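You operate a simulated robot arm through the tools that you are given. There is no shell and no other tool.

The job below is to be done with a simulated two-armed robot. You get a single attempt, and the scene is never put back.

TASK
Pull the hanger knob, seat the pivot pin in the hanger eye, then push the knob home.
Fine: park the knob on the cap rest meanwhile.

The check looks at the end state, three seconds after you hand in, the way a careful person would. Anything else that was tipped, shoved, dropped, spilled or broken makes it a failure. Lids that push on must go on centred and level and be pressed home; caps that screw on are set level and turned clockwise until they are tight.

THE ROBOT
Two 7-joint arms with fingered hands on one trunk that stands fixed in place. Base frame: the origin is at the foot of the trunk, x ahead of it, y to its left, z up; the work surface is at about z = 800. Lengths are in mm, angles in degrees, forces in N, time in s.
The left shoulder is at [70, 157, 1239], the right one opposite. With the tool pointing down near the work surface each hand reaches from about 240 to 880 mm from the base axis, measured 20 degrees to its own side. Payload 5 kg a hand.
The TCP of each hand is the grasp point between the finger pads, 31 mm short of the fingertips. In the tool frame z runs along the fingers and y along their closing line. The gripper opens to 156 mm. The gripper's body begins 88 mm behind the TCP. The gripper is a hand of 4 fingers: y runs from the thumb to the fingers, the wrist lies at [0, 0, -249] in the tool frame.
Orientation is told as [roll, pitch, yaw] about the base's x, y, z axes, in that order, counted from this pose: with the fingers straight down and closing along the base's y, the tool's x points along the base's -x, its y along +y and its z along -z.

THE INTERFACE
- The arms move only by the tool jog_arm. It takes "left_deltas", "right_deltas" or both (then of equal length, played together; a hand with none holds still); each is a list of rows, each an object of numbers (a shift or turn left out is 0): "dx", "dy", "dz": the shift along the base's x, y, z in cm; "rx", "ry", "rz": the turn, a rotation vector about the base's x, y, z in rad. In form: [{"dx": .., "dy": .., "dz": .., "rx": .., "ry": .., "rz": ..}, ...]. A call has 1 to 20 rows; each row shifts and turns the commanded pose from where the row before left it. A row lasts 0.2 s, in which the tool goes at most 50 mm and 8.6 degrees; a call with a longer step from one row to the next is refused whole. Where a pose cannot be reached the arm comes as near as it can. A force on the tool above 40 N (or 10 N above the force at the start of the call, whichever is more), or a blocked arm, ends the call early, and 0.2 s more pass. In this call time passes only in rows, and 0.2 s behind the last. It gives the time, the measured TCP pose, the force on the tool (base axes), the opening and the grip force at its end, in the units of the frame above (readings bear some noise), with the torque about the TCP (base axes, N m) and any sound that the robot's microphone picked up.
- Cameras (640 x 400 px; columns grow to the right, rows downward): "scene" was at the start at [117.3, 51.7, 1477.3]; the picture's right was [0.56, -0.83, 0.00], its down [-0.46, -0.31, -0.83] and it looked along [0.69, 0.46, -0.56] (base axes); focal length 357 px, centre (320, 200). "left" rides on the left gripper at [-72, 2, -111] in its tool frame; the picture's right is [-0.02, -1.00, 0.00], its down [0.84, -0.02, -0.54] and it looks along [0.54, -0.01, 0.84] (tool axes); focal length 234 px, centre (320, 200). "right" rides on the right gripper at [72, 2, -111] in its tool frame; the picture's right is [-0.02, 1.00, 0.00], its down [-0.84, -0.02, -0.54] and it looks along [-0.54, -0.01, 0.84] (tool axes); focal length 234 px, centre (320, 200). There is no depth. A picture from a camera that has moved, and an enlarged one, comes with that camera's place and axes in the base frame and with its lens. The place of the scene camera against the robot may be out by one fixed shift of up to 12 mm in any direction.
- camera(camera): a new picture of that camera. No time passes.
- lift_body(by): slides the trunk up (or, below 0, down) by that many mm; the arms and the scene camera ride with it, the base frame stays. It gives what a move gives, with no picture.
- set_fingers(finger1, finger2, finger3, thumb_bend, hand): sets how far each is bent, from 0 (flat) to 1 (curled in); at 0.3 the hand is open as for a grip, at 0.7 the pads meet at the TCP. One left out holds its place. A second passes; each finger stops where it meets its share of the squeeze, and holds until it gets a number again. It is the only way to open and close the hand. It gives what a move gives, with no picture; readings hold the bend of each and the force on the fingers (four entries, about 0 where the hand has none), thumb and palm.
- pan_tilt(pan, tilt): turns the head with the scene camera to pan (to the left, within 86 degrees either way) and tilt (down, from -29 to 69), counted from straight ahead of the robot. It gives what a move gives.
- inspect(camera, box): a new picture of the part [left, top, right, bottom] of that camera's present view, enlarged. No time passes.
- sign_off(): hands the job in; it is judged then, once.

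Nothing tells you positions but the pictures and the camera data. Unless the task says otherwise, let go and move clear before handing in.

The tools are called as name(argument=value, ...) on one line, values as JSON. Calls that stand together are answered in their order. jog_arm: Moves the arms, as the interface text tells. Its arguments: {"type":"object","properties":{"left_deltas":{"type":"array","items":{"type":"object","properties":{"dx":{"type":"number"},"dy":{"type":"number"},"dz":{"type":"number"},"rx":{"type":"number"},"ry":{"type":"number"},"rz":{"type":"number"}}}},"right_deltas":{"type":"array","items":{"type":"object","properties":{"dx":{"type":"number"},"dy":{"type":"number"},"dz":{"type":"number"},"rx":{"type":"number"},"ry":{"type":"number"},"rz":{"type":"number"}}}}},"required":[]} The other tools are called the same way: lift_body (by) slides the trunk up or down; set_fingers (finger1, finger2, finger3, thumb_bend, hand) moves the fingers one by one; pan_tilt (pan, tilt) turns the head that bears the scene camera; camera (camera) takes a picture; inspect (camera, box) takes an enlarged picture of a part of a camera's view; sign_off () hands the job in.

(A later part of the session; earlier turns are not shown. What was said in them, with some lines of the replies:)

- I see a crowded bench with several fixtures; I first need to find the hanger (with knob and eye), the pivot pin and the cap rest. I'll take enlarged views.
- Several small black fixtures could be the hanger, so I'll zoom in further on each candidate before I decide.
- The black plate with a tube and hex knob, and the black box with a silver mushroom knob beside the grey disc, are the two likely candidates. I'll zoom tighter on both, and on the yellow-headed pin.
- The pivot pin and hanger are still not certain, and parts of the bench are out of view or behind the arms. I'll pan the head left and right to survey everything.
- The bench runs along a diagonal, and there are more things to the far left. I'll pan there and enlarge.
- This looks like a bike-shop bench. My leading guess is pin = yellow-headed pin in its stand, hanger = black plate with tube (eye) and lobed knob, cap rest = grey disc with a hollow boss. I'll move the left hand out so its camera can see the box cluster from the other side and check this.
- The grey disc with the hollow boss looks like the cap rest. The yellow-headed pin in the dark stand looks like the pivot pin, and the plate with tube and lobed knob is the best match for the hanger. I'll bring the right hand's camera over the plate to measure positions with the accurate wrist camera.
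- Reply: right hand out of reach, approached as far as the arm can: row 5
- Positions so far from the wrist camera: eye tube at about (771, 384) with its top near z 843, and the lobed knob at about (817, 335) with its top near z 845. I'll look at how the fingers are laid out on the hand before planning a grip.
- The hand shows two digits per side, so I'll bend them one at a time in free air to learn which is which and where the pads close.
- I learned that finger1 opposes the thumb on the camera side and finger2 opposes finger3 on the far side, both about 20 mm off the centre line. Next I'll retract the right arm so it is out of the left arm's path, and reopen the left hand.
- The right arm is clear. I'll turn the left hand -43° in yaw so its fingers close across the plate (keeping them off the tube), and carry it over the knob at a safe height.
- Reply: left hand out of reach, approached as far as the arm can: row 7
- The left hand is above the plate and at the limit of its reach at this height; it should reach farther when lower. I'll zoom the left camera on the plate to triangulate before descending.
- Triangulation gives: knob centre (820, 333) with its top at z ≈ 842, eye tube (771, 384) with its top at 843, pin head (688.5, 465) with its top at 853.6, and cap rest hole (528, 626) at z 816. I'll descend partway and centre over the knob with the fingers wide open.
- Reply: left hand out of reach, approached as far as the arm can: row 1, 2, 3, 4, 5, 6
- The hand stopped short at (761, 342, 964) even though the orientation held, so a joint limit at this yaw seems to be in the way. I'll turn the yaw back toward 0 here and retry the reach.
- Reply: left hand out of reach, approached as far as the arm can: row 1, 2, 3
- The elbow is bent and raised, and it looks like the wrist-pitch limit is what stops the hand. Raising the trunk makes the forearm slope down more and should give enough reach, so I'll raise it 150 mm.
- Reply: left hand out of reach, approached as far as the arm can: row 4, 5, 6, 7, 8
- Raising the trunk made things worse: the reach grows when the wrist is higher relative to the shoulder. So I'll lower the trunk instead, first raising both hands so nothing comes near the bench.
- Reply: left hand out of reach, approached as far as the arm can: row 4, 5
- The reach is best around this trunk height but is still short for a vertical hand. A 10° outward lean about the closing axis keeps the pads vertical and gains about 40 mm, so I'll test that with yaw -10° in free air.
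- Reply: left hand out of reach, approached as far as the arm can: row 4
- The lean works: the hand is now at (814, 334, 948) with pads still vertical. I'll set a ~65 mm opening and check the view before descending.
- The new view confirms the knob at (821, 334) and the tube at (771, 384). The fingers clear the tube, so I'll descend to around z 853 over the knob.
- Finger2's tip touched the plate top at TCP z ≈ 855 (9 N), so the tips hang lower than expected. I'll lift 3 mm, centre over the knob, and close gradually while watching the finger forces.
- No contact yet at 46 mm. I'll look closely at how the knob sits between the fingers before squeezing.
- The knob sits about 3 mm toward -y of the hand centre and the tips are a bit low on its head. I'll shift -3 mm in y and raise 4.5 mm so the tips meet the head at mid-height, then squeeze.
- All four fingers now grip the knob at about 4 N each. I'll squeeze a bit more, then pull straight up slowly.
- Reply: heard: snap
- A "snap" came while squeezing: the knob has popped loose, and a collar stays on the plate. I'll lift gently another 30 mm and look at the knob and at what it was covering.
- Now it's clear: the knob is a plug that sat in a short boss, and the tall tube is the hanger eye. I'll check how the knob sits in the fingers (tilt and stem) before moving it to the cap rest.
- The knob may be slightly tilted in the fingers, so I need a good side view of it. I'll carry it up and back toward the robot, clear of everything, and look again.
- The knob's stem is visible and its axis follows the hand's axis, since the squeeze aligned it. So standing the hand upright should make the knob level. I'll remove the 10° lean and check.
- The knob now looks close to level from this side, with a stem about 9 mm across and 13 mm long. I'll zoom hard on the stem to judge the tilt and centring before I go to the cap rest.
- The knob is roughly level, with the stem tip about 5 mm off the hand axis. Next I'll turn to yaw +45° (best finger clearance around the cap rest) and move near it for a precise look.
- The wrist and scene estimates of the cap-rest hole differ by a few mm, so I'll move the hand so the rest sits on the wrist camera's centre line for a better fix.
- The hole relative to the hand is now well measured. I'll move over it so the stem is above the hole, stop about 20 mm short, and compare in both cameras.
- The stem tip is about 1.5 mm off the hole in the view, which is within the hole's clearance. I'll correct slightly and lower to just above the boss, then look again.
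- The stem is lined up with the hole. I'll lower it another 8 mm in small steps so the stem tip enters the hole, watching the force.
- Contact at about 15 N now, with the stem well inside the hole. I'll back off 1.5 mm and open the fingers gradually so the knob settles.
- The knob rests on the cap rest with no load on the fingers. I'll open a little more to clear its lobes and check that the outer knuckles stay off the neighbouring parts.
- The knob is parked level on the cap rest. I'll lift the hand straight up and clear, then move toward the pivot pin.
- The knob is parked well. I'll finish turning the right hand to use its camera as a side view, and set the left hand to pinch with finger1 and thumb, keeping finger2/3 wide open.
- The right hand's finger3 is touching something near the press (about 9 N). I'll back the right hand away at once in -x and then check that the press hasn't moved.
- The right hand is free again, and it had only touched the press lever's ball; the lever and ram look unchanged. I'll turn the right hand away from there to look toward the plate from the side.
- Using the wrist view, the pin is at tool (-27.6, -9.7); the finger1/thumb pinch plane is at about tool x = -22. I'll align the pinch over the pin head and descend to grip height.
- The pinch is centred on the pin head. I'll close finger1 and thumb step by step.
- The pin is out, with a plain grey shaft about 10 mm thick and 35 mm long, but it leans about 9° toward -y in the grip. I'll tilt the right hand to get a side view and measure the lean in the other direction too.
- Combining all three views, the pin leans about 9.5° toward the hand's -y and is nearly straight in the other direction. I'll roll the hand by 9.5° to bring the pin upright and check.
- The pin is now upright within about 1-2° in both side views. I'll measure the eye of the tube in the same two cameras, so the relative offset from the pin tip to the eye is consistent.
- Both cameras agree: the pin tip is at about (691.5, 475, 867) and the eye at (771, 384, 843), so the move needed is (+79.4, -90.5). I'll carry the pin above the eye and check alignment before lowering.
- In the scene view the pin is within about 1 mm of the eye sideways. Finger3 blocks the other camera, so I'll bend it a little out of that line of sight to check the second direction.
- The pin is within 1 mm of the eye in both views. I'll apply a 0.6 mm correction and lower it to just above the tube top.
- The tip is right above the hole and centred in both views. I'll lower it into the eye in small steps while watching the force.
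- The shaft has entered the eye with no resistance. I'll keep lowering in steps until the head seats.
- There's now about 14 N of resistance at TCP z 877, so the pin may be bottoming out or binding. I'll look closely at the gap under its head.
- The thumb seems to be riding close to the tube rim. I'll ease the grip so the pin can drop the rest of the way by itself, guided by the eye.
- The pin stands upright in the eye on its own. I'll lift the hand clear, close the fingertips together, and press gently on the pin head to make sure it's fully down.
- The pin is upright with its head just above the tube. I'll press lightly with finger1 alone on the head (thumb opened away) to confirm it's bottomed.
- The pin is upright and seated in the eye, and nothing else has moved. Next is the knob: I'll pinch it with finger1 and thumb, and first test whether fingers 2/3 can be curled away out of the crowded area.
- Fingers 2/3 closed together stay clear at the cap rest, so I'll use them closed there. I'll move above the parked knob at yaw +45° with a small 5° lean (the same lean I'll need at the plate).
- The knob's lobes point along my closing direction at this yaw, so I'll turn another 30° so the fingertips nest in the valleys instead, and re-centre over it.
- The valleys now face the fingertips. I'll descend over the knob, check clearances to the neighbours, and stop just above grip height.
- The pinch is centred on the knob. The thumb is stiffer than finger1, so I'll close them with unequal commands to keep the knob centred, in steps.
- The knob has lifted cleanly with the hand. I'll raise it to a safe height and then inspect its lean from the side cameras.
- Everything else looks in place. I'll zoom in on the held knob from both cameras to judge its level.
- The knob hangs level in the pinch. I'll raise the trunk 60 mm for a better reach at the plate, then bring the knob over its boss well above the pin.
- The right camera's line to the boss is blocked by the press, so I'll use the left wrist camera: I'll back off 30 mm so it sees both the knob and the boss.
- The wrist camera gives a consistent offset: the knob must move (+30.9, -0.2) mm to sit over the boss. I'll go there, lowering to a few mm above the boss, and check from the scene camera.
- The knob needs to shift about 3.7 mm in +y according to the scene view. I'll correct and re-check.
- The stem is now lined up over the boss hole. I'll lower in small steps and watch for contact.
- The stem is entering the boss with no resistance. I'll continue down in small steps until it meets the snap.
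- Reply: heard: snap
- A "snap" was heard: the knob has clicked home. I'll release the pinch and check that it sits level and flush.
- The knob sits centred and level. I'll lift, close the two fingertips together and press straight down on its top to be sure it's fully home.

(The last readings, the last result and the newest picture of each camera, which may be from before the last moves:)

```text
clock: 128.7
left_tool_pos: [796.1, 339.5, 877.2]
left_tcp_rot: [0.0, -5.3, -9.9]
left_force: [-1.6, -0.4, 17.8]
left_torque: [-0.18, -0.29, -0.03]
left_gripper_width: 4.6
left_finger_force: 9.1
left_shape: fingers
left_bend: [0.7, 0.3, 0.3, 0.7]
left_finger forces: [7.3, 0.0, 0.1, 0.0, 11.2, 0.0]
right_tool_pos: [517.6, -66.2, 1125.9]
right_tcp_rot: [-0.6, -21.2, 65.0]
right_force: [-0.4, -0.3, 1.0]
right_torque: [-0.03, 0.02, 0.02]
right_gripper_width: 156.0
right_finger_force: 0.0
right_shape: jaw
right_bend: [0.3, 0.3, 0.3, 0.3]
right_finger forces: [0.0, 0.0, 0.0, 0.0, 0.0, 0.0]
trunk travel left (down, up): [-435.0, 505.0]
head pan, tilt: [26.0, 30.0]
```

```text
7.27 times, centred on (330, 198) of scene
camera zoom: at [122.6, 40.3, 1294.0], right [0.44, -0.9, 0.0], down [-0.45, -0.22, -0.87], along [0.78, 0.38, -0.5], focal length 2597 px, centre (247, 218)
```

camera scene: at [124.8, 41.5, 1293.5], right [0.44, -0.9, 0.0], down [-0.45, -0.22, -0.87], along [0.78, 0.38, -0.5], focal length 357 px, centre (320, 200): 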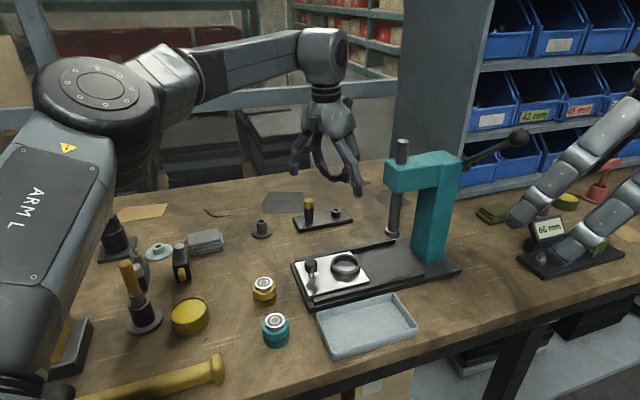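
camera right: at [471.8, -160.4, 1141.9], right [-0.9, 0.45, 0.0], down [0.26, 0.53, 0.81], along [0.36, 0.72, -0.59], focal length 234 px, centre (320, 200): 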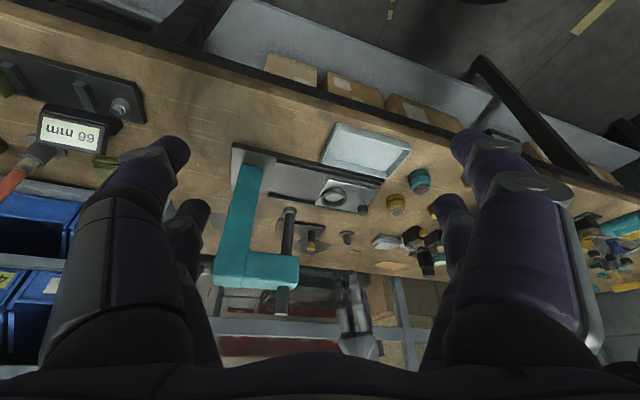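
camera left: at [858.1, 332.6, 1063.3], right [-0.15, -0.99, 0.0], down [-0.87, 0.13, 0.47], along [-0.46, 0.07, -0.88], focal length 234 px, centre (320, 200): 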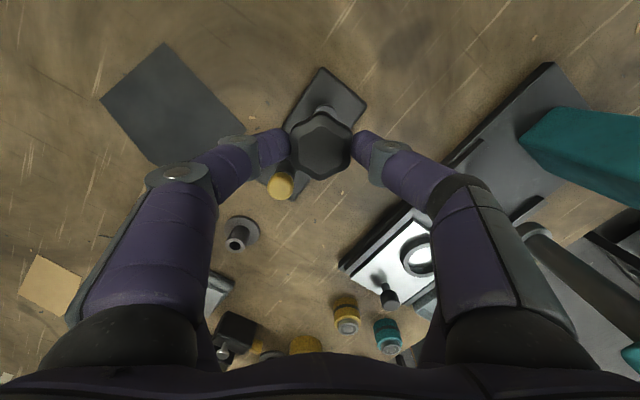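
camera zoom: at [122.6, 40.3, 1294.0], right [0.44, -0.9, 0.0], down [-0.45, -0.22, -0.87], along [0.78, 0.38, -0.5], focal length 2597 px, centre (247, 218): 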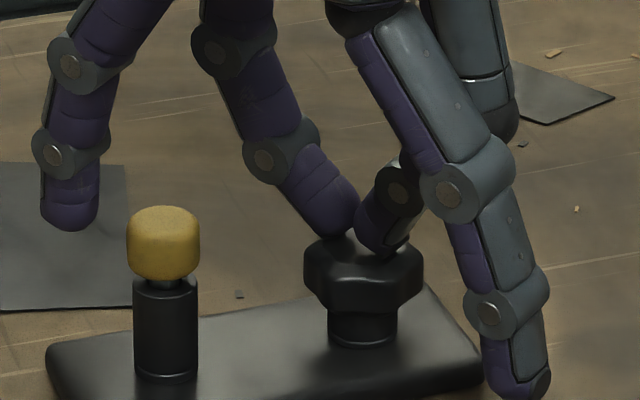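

jog_arm(left_deltas=[{"dz": -0.2}, {"dz": -0.1}])

jog_arm(left_deltas=[{"dz": 0.5}, {"dz": 1.5}, {"dz": 3.0}, {"dz": 3.0}])

inspect(camera="scene", box=[300, 175, 360, 230])

inspect(camera="left", box=[240, 30, 400, 190])

```text
clock: 129.3
left_tool_pos: [795.4, 338.2, 875.0]
left_tcp_rot: [0.1, -5.5, -9.7]
left_force: [1.9, -0.1, 34.8]
left_torque: [-0.16, -0.73, -0.01]
left_gripper_width: 4.7
left_finger_force: 17.8
left_shape: fingers
left_bend: [0.71, 0.3, 0.3, 0.71]
left_finger forces: [16.2, 0.0, 0.0, 0.0, 18.4, 0.0]
right_tool_pos: [516.4, -67.2, 1127.2]
right_tcp_rot: [-0.7, -21.2, 65.1]
right_force: [0.1, 0.2, -1.3]
right_torque: [0.0, 0.0, 0.0]
right_gripper_width: 156.1
right_finger_force: 0.0
right_shape: jaw
right_bend: [0.3, 0.3, 0.3, 0.3]
right_finger forces: [0.1, 0.0, 0.0, 0.1, 0.1, 0.0]
trunk travel left (down, up): [-435.0, 505.0]
head pan, tilt: [26.0, 30.0]
```

```text
clock: 130.3
left_tool_pos: [796.7, 337.9, 946.8]
left_tcp_rot: [0.3, -4.9, -9.9]
left_force: [0.0, -0.7, -1.0]
left_torque: [0.01, 0.03, -0.02]
left_gripper_width: 4.0
left_finger_force: 0.1
left_shape: fingers
left_bend: [0.7, 0.3, 0.3, 0.7]
left_finger forces: [0.1, 0.0, 0.1, 0.0, 0.0, 0.0]
right_tool_pos: [520.5, -64.5, 1124.9]
right_tcp_rot: [-0.6, -21.1, 65.0]
right_force: [1.1, 0.7, -0.3]
right_torque: [-0.03, 0.02, 0.01]
right_gripper_width: 156.1
right_finger_force: 0.0
right_shape: jaw
right_bend: [0.3, 0.3, 0.3, 0.3]
right_finger forces: [0.0, 0.0, 0.0, 0.0, 0.1, 0.0]
trunk travel left (down, up): [-435.0, 505.0]
head pan, tilt: [26.0, 30.0]
```

```text
7.27 times, centred on (330, 202) of scene
camera zoom: at [125.4, 41.5, 1293.3], right [0.44, -0.9, 0.0], down [-0.45, -0.22, -0.87], along [0.78, 0.38, -0.5], focal length 2597 px, centre (247, 182)
```

zoom: 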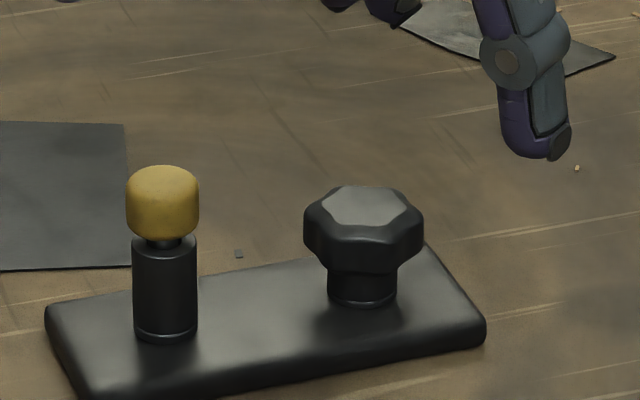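

```text
2.50 times, centred on (320, 110) of left
camera zoom: at [860.1, 328.9, 1064.2], right [-0.15, -0.99, 0.0], down [-0.87, 0.13, 0.47], along [-0.47, 0.07, -0.88], focal length 585 px, centre (320, 425)
```

zoom: 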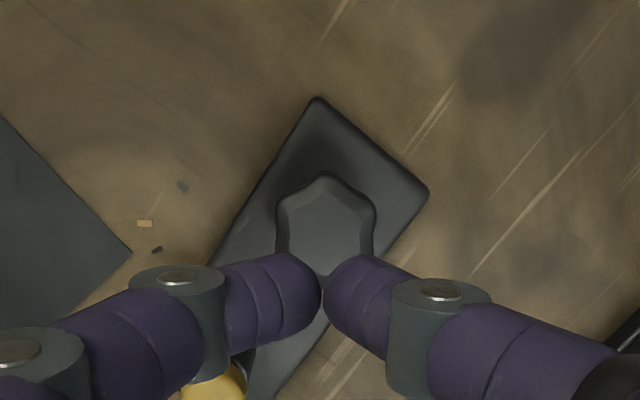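

The knob is home: no movement under about 35 N. I'll do the same centred press on the pivot pin head to be sure it's fully seated.

jog_arm(left_deltas=[{"dx": -2.5, "dy": 2.5}, {"dx": -2.55, "dy": 2.5}, {"dz": -1.5}, {"dz": -1.0}])

inspect(camera="left", box=[240, 60, 400, 220])

inspect(camera="scene", box=[285, 165, 345, 225])

```text
clock: 131.3
left_tool_pos: [746.7, 390.5, 922.7]
left_tcp_rot: [0.0, -5.1, -9.9]
left_force: [-0.1, 0.4, 0.3]
left_torque: [-0.02, -0.03, -0.03]
left_gripper_width: 4.4
left_finger_force: 0.2
left_shape: fingers
left_bend: [0.7, 0.3, 0.3, 0.7]
left_finger forces: [0.1, 0.0, 0.0, 0.1, 0.1, 0.0]
right_tool_pos: [520.4, -63.1, 1125.7]
right_tcp_rot: [-0.6, -21.2, 65.0]
right_force: [-0.5, 0.8, 0.0]
right_torque: [-0.04, -0.03, 0.01]
right_gripper_width: 155.8
right_finger_force: 0.0
right_shape: jaw
right_bend: [0.3, 0.3, 0.3, 0.3]
right_finger forces: [0.0, 0.1, 0.0, 0.0, 0.0, 0.0]
trunk travel left (down, up): [-435.0, 505.0]
head pan, tilt: [26.0, 30.0]
```

```text
2.50 times, centred on (320, 140) of left
camera zoom: at [809.4, 381.7, 1040.6], right [-0.15, -0.99, 0.0], down [-0.87, 0.13, 0.47], along [-0.46, 0.07, -0.88], focal length 585 px, centre (320, 350)
```

zoom: 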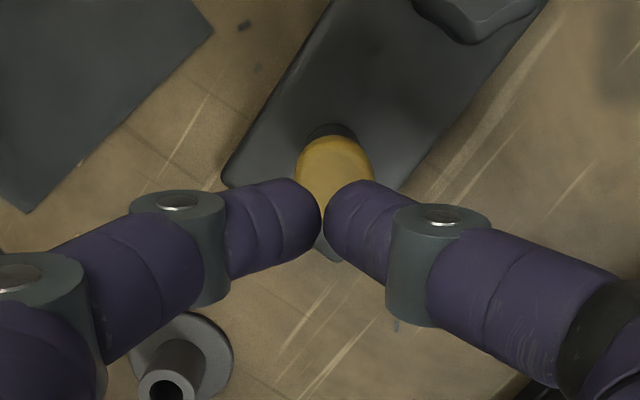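

```text
6.67 times, centred on (315, 195) of scene
camera zoom: at [124.8, 42.0, 1293.5], right [0.44, -0.9, 0.0], down [-0.45, -0.22, -0.87], along [0.78, 0.38, -0.5], focal length 2381 px, centre (353, 233)
```

zoom: 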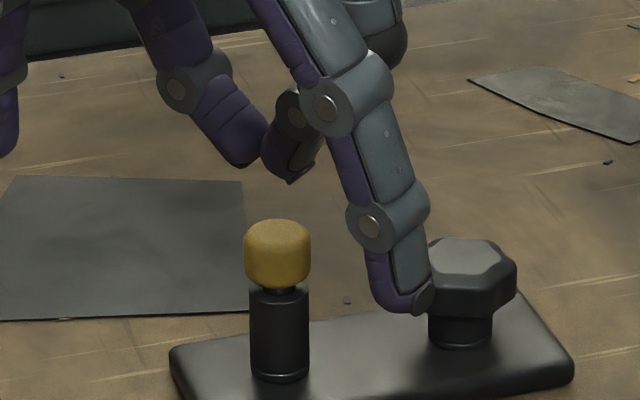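

jog_arm(left_deltas=[{"dx": 0.29, "dy": -0.31, "dz": -0.8}, {"dz": -0.7}])

inspect(camera="scene", box=[290, 175, 335, 220])

inspect(camera="left", box=[270, 90, 370, 190])

```text
clock: 131.9
left_tool_pos: [750.1, 385.3, 908.7]
left_tcp_rot: [0.0, -5.0, -9.9]
left_force: [0.3, 0.0, 0.3]
left_torque: [-0.02, 0.02, -0.02]
left_gripper_width: 4.2
left_finger_force: 0.0
left_shape: fingers
left_bend: [0.7, 0.3, 0.3, 0.7]
left_finger forces: [0.1, 0.0, 0.0, 0.0, 0.0, 0.0]
right_tool_pos: [521.0, -64.7, 1125.5]
right_tcp_rot: [-0.6, -21.1, 65.0]
right_force: [0.0, 0.0, 0.0]
right_torque: [-0.01, -0.01, 0.01]
right_gripper_width: 155.9
right_finger_force: 0.1
right_shape: jaw
right_bend: [0.3, 0.3, 0.3, 0.3]
right_finger forces: [0.1, 0.0, 0.0, 0.1, 0.0, 0.0]
trunk travel left (down, up): [-435.0, 505.0]
head pan, tilt: [26.0, 30.0]
```

```text
8.89 times, centred on (312, 198) of scene
camera zoom: at [125.1, 41.7, 1293.5], right [0.44, -0.9, 0.0], down [-0.45, -0.22, -0.87], along [0.78, 0.38, -0.5], focal length 3175 px, centre (387, 222)
```

zoom: 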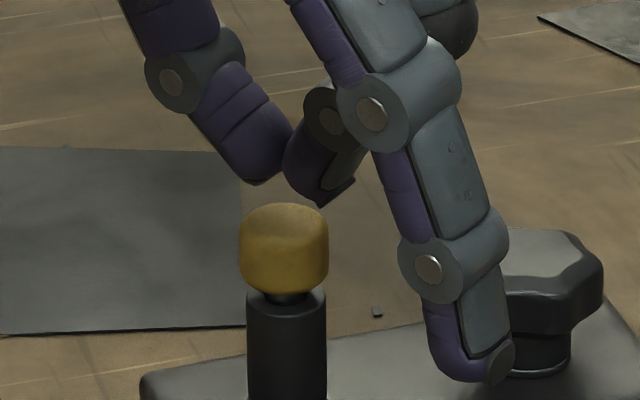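

```text
4.00 times, centred on (320, 140) of left
camera zoom: at [811.6, 376.9, 1025.7], right [-0.15, -0.99, 0.0], down [-0.87, 0.13, 0.47], along [-0.46, 0.07, -0.88], focal length 937 px, centre (320, 440)
```

zoom: 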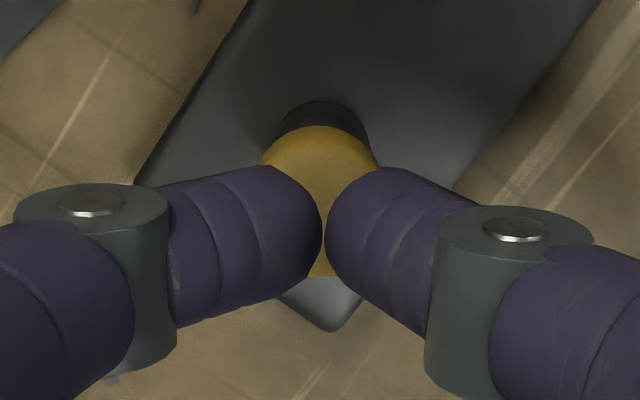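

jog_arm(left_deltas=[{"dz": -0.3}, {"dz": -0.2}])

jog_arm(left_deltas=[{"dz": -0.2}, {"dz": -0.2}])

inspect(camera="scene", box=[290, 175, 335, 220])

```text
clock: 132.5
left_tool_pos: [749.7, 386.3, 902.6]
left_tcp_rot: [0.0, -5.1, -9.9]
left_force: [-0.2, 0.2, -0.8]
left_torque: [0.0, 0.0, -0.01]
left_gripper_width: 4.4
left_finger_force: 0.1
left_shape: fingers
left_bend: [0.7, 0.3, 0.3, 0.7]
left_finger forces: [0.1, 0.0, 0.0, 0.0, 0.0, 0.0]
right_tool_pos: [519.2, -64.9, 1124.9]
right_tcp_rot: [-0.6, -21.1, 65.0]
right_force: [0.4, 0.0, -0.1]
right_torque: [0.01, -0.01, 0.01]
right_gripper_width: 155.6
right_finger_force: 0.0
right_shape: jaw
right_bend: [0.3, 0.3, 0.3, 0.3]
right_finger forces: [0.0, 0.0, 0.0, 0.0, 0.0, 0.0]
trunk travel left (down, up): [-435.0, 505.0]
head pan, tilt: [26.0, 30.0]
```

```text
clock: 133.1
left_tool_pos: [750.4, 385.3, 899.4]
left_tcp_rot: [0.0, -5.2, -9.9]
left_force: [0.0, 1.1, 4.6]
left_torque: [0.02, -0.08, 0.01]
left_gripper_width: 4.0
left_finger_force: 2.2
left_shape: fingers
left_bend: [0.7, 0.3, 0.3, 0.7]
left_finger forces: [3.2, 0.1, 0.0, 0.0, 1.6, 0.0]
right_tool_pos: [518.6, -64.9, 1126.1]
right_tcp_rot: [-0.5, -21.2, 65.0]
right_force: [0.2, -0.3, 0.2]
right_torque: [0.02, 0.0, 0.05]
right_gripper_width: 155.8
right_finger_force: 0.1
right_shape: jaw
right_bend: [0.3, 0.3, 0.3, 0.3]
right_finger forces: [0.0, 0.0, 0.1, 0.0, 0.0, 0.0]
trunk travel left (down, up): [-435.0, 505.0]
head pan, tilt: [26.0, 30.0]
```

```text
8.89 times, centred on (312, 198) of scene
camera zoom: at [124.5, 41.1, 1293.7], right [0.44, -0.9, 0.0], down [-0.45, -0.22, -0.87], along [0.78, 0.38, -0.5], focal length 3175 px, centre (387, 222)
```

zoom: 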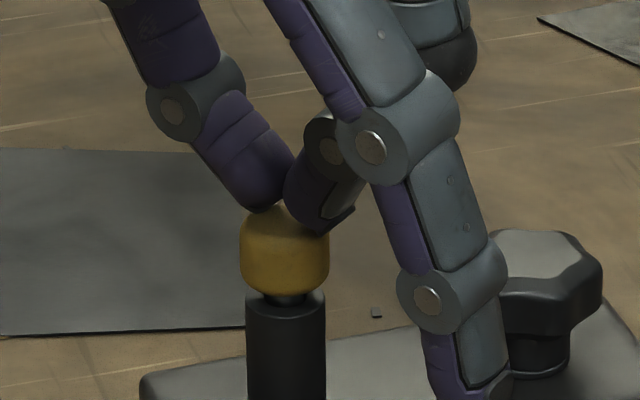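

jog_arm(left_deltas=[{"dz": -0.2}, {"dz": -0.2}])

inspect(camera="scene", box=[290, 175, 335, 220])

```text
clock: 133.7
left_tool_pos: [747.8, 385.5, 898.0]
left_tcp_rot: [0.1, -5.3, -9.9]
left_force: [0.5, 1.4, 14.6]
left_torque: [0.05, -0.28, 0.08]
left_gripper_width: 4.6
left_finger_force: 7.7
left_shape: fingers
left_bend: [0.72, 0.3, 0.3, 0.69]
left_finger forces: [13.2, 0.1, 0.0, 0.0, 2.5, 0.0]
right_tool_pos: [519.0, -65.9, 1125.6]
right_tcp_rot: [-0.6, -21.2, 65.0]
right_force: [-1.6, 0.3, -0.2]
right_torque: [-0.02, 0.01, -0.01]
right_gripper_width: 156.0
right_finger_force: 0.1
right_shape: jaw
right_bend: [0.3, 0.3, 0.3, 0.3]
right_finger forces: [0.0, 0.0, 0.1, 0.0, 0.0, 0.1]
trunk travel left (down, up): [-435.0, 505.0]
head pan, tilt: [26.0, 30.0]
```

```text
8.89 times, centred on (312, 198) of scene
camera zoom: at [123.4, 40.8, 1293.9], right [0.44, -0.9, 0.0], down [-0.45, -0.22, -0.87], along [0.78, 0.38, -0.5], focal length 3175 px, centre (387, 222)
```

zoom: 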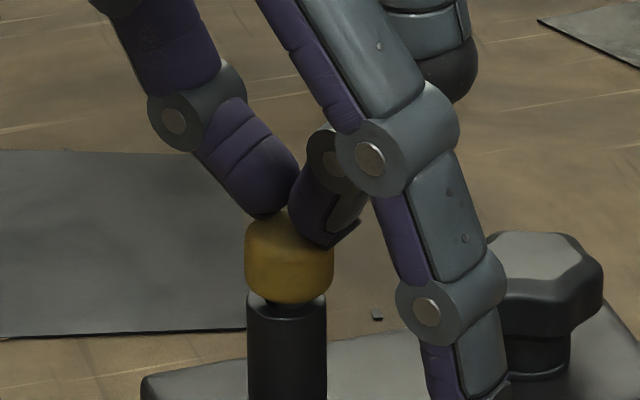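

The pin doesn't go any deeper under about 15 N, so it's seated. I'll lift off and check it stands upright.

jog_arm(left_deltas=[{"dz": 0.5}, {"dz": 1.5}, {"dz": 3.0}, {"dz": 3.0}])

inspect(camera="scene", box=[285, 180, 350, 230])

inspect(camera="right", box=[270, 200, 360, 270])

inspect(camera="left", box=[240, 20, 400, 160])

```text
clock: 134.7
left_tool_pos: [748.0, 387.9, 976.3]
left_tcp_rot: [0.0, -5.0, -9.8]
left_force: [-0.3, -0.3, -0.5]
left_torque: [0.0, 0.02, 0.03]
left_gripper_width: 4.5
left_finger_force: 0.0
left_shape: fingers
left_bend: [0.7, 0.3, 0.3, 0.7]
left_finger forces: [0.0, 0.1, 0.0, 0.0, 0.1, 0.0]
right_tool_pos: [520.4, -64.6, 1124.0]
right_tcp_rot: [-0.5, -21.0, 65.0]
right_force: [0.1, -0.1, 0.0]
right_torque: [0.02, -0.03, -0.02]
right_gripper_width: 155.9
right_finger_force: 0.1
right_shape: jaw
right_bend: [0.3, 0.3, 0.3, 0.3]
right_finger forces: [0.1, 0.0, 0.0, 0.1, 0.0, 0.0]
trunk travel left (down, up): [-435.0, 505.0]
head pan, tilt: [26.0, 30.0]
```

```text
8.00 times, centred on (318, 205) of scene
camera zoom: at [124.5, 41.0, 1293.5], right [0.44, -0.9, 0.0], down [-0.45, -0.22, -0.87], along [0.78, 0.38, -0.5], focal length 2857 px, centre (340, 160)
```

zoom: 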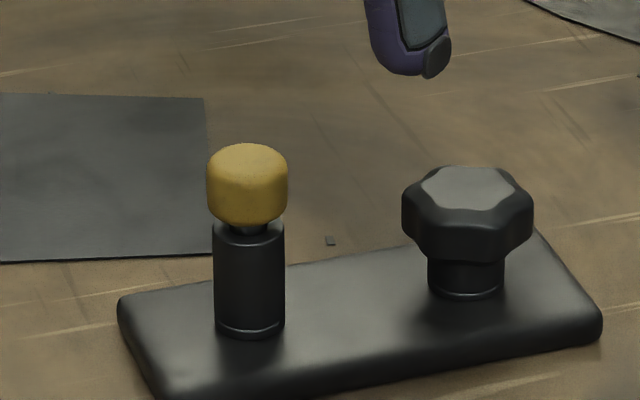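

```text
5.71 times, centred on (315, 235) of right
camera zoom: at [471.2, -161.0, 1202.0], right [-0.9, 0.45, 0.0], down [0.26, 0.52, 0.81], along [0.36, 0.73, -0.59], focal length 1338 px, centre (349, 0)
```

zoom: 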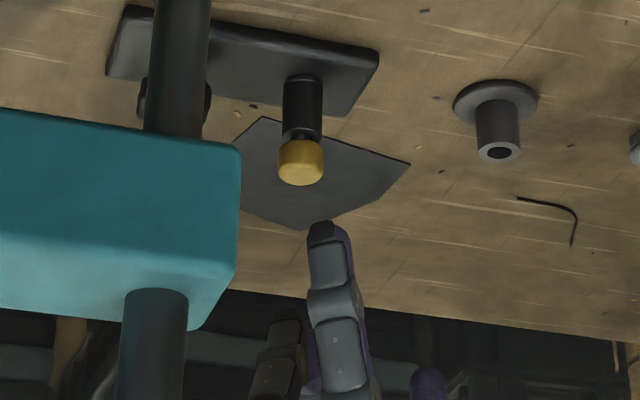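

```text
2.86 times, centred on (320, 90) of left
camera zoom: at [810.8, 378.5, 1094.4], right [-0.15, -0.99, 0.0], down [-0.87, 0.13, 0.47], along [-0.46, 0.07, -0.88], focal length 669 px, centre (320, 514)
```

zoom: 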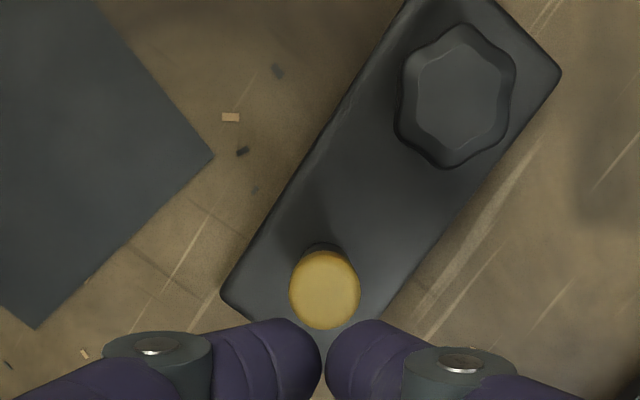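

Pin and knob both look right. I'll move both hands well clear and do a final check of the whole bench, including the press lever I brushed earlier.

jog_arm(left_deltas=[{"dx": -2.0, "dy": 1.0, "dz": 3.0}, {"dx": -3.5, "dy": 1.0, "dz": 3.0}, {"dx": -4.0, "dy": 1.5, "dz": 1.5}, {"dx": -4.0, "dy": 1.5}, {"dx": -4.0, "dy": 1.5}, {"dx": -4.0, "dy": 1.5}, {"dx": -4.0, "dy": 1.0}], right_deltas=[{"dx": -1.5, "dy": -1.0, "dz": 0.5}, {"dx": -1.5, "dy": -1.0, "dz": 0.5}, {"dx": -1.5, "dy": -1.0}, {"dx": -1.5, "dy": -1.0}, {"dx": -1.5, "dy": -1.0}, {"dx": -1.5, "dy": -1.0}, {"dx": -1.5, "dy": -1.0}])

set_fingers(hand="left", finger1=0.3, finger2=0.3, finger3=0.3, thumb_bend=0.3)

pan_tilt(pan=24, tilt=30)

camera(camera="scene")

inspect(camera="scene", box=[270, 100, 560, 290])

pan_tilt(pan=50, tilt=35)

camera(camera="scene")

```text
clock: 136.3
left_tool_pos: [495.1, 477.7, 1050.2]
left_tcp_rot: [0.0, -5.1, -10.0]
left_force: [0.0, 0.0, 0.6]
left_torque: [-0.02, -0.01, 0.01]
left_gripper_width: 4.5
left_finger_force: 0.1
left_shape: fingers
left_bend: [0.7, 0.3, 0.3, 0.7]
left_finger forces: [0.0, 0.0, 0.0, 0.1, 0.0, 0.0]
right_tool_pos: [413.9, -133.6, 1135.8]
right_tcp_rot: [-0.7, -21.2, 65.1]
right_force: [-1.0, 0.0, 0.6]
right_torque: [0.02, -0.04, -0.01]
right_gripper_width: 156.0
right_finger_force: 0.1
right_shape: jaw
right_bend: [0.3, 0.3, 0.3, 0.3]
right_finger forces: [0.0, 0.1, 0.1, 0.0, 0.0, 0.0]
trunk travel left (down, up): [-435.0, 505.0]
head pan, tilt: [26.0, 30.0]
```

```text
clock: 137.3
left_tool_pos: [495.7, 477.8, 1048.8]
left_tcp_rot: [0.0, -5.1, -9.9]
left_force: [-0.3, 0.1, -0.4]
left_torque: [-0.01, 0.0, -0.01]
left_gripper_width: 159.6
left_finger_force: 0.1
left_shape: fingers
left_bend: [0.3, 0.3, 0.3, 0.3]
left_finger forces: [0.0, 0.1, 0.0, 0.1, 0.1, 0.1]
right_tool_pos: [416.2, -136.2, 1135.1]
right_tcp_rot: [-0.6, -21.2, 65.1]
right_force: [0.0, 0.5, 0.2]
right_torque: [-0.01, 0.01, 0.0]
right_gripper_width: 155.9
right_finger_force: 0.1
right_shape: jaw
right_bend: [0.3, 0.3, 0.3, 0.3]
right_finger forces: [0.1, 0.0, 0.0, 0.0, 0.1, 0.0]
trunk travel left (down, up): [-435.0, 505.0]
head pan, tilt: [26.0, 30.0]
```

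```text
clock: 137.9
left_tool_pos: [496.4, 478.4, 1049.6]
left_tcp_rot: [0.0, -5.1, -9.8]
left_force: [0.4, -0.2, 0.9]
left_torque: [-0.02, 0.0, 0.02]
left_gripper_width: 159.4
left_finger_force: 0.0
left_shape: fingers
left_bend: [0.3, 0.3, 0.3, 0.3]
left_finger forces: [0.0, 0.1, 0.1, 0.0, 0.0, 0.0]
right_tool_pos: [416.3, -134.6, 1135.6]
right_tcp_rot: [-0.6, -21.1, 65.0]
right_force: [0.0, 0.5, -0.1]
right_torque: [0.01, -0.01, 0.0]
right_gripper_width: 155.9
right_finger_force: 0.0
right_shape: jaw
right_bend: [0.3, 0.3, 0.3, 0.3]
right_finger forces: [0.0, 0.0, 0.0, 0.0, 0.0, 0.0]
trunk travel left (down, up): [-435.0, 505.0]
head pan, tilt: [24.0, 30.0]
```

```text
taken
camera scene: at [126.5, 38.7, 1293.5], right [0.41, -0.91, 0.0], down [-0.46, -0.2, -0.87], along [0.79, 0.35, -0.5], focal length 357 px, centre (320, 200)
```

scene: 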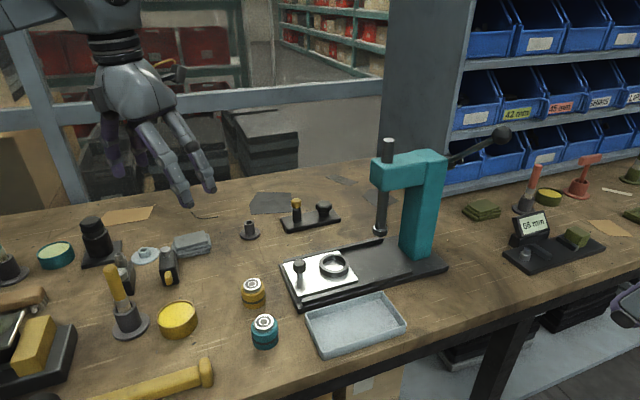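

```text
2.11 times, centred on (415, 195) of scene
camera zoom: at [126.5, 38.7, 1293.5], right [0.41, -0.91, 0.0], down [-0.46, -0.2, -0.87], along [0.79, 0.35, -0.5], focal length 752 px, centre (120, 210)
```

zoom: 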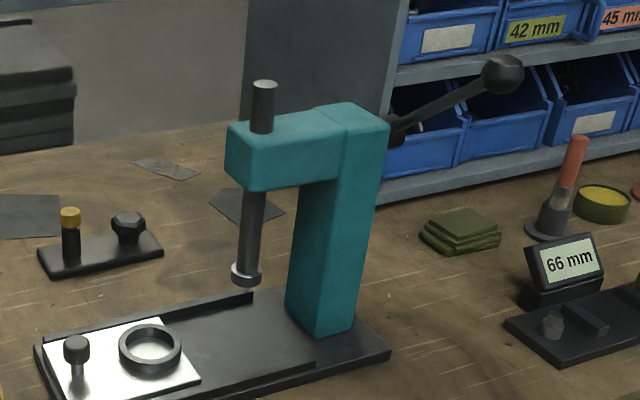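

```text
clock: 138.8
left_tool_pos: [497.3, 478.6, 1050.2]
left_tcp_rot: [0.0, -5.0, -9.9]
left_force: [-0.3, -0.2, -0.9]
left_torque: [-0.01, 0.01, -0.01]
left_gripper_width: 159.6
left_finger_force: 0.0
left_shape: fingers
left_bend: [0.3, 0.3, 0.3, 0.3]
left_finger forces: [0.1, 0.0, 0.0, 0.0, 0.0, 0.0]
right_tool_pos: [416.8, -134.9, 1134.9]
right_tcp_rot: [-0.5, -21.0, 65.0]
right_force: [0.3, -0.7, -0.5]
right_torque: [-0.02, -0.02, -0.01]
right_gripper_width: 155.8
right_finger_force: 0.2
right_shape: jaw
right_bend: [0.3, 0.3, 0.3, 0.3]
right_finger forces: [0.0, 0.0, 0.0, 0.0, 0.0, 0.0]
trunk travel left (down, up): [-435.0, 505.0]
head pan, tilt: [50.0, 35.0]
```

```text
taken
camera scene: at [100.5, 69.3, 1285.7], right [0.77, -0.64, 0.0], down [-0.37, -0.44, -0.82], along [0.53, 0.63, -0.57], focal length 357 px, centre (320, 200)
```

scene: 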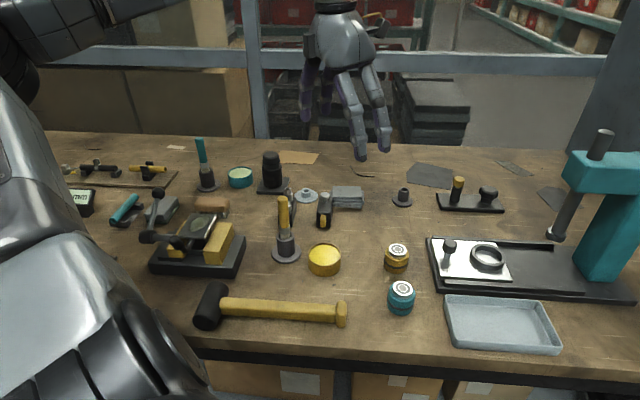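

Everything looks in order. One last close look at the cap rest and its neighbours, and at the finished hanger.

inspect(camera="scene", box=[250, 145, 370, 265])

inspect(camera="scene", box=[425, 165, 515, 225])

inspect(camera="scene", box=[285, 180, 325, 210])

```text
3.33 times, centred on (310, 205) of scene
camera zoom: at [100.5, 69.3, 1285.7], right [0.77, -0.64, 0.0], down [-0.37, -0.44, -0.82], along [0.53, 0.63, -0.57], focal length 1190 px, centre (353, 183)
```

zoom: 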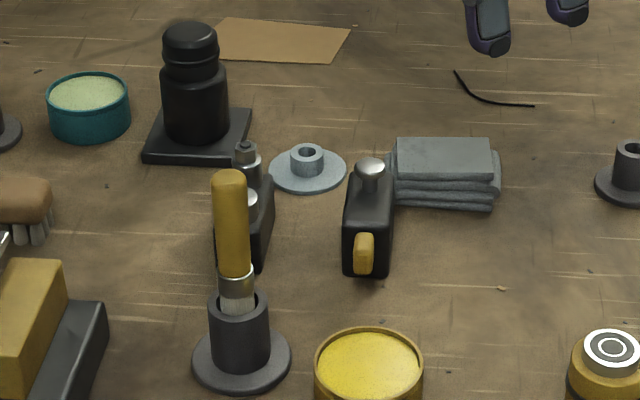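

```text
6.67 times, centred on (470, 195) of scene
camera zoom: at [100.5, 69.3, 1285.7], right [0.77, -0.64, 0.0], down [-0.37, -0.44, -0.82], along [0.53, 0.63, -0.57], focal length 2381 px, centre (-680, 233)
```

zoom: 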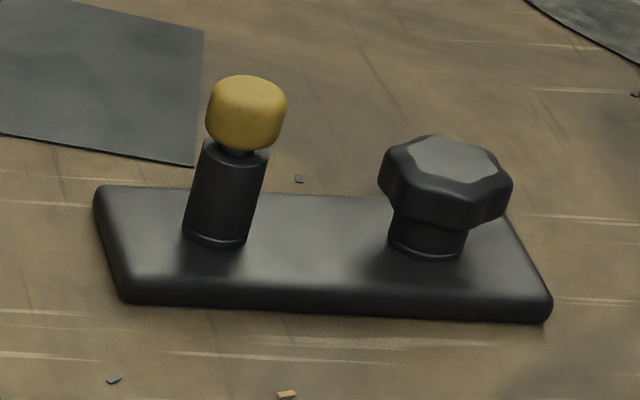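

```text
13.33 times, centred on (305, 195) of scene
camera zoom: at [100.5, 69.3, 1285.7], right [0.77, -0.64, 0.0], down [-0.37, -0.44, -0.82], along [0.53, 0.63, -0.57], focal length 4762 px, centre (520, 267)
```

zoom: 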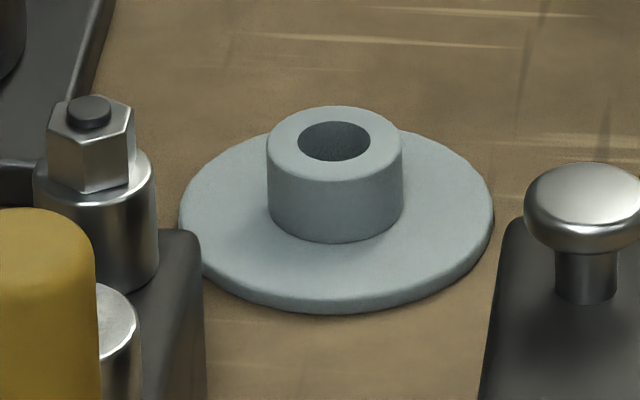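

The pin stands in the hanger eye and won't go deeper when pressed. The knob snapped home and sits level and centred. The cap rest and the parts around it are undisturbed, and both hands are clear. The press lever I brushed earlier looks unchanged, so I'm handing in the job.

sign_off()

```text
The job is handed in.
```

I pulled the knob, seated the pivot pin in the hanger eye and pushed the knob home. The job is handed in, but no verdict has come back.

- **Pin:** it stands upright in the tall tube, which I took to be the hanger eye. Pressing on its head with about 15 N moved it no deeper, so I take it as bottomed. A few millimetres of shaft still show under the head.
- **Knob:** it was parked on the cap rest in between. It snapped when it went back in, and about 35 N on top moved it no further. It looks centred and level.
- **Press lever:** while I was setting up a camera view, a finger of the right hand touched something at the press, most likely the lever ball, at up to 10 N. I backed off at once, and the lever and ram look unchanged in the pictures.
- **Rest of the bench:** nothing else looked moved in the final pictures, and both hands were open and clear at hand-in.

Nothing on the bench was labelled. I picked out the hanger, pin and cap rest by shape and how they fit together.
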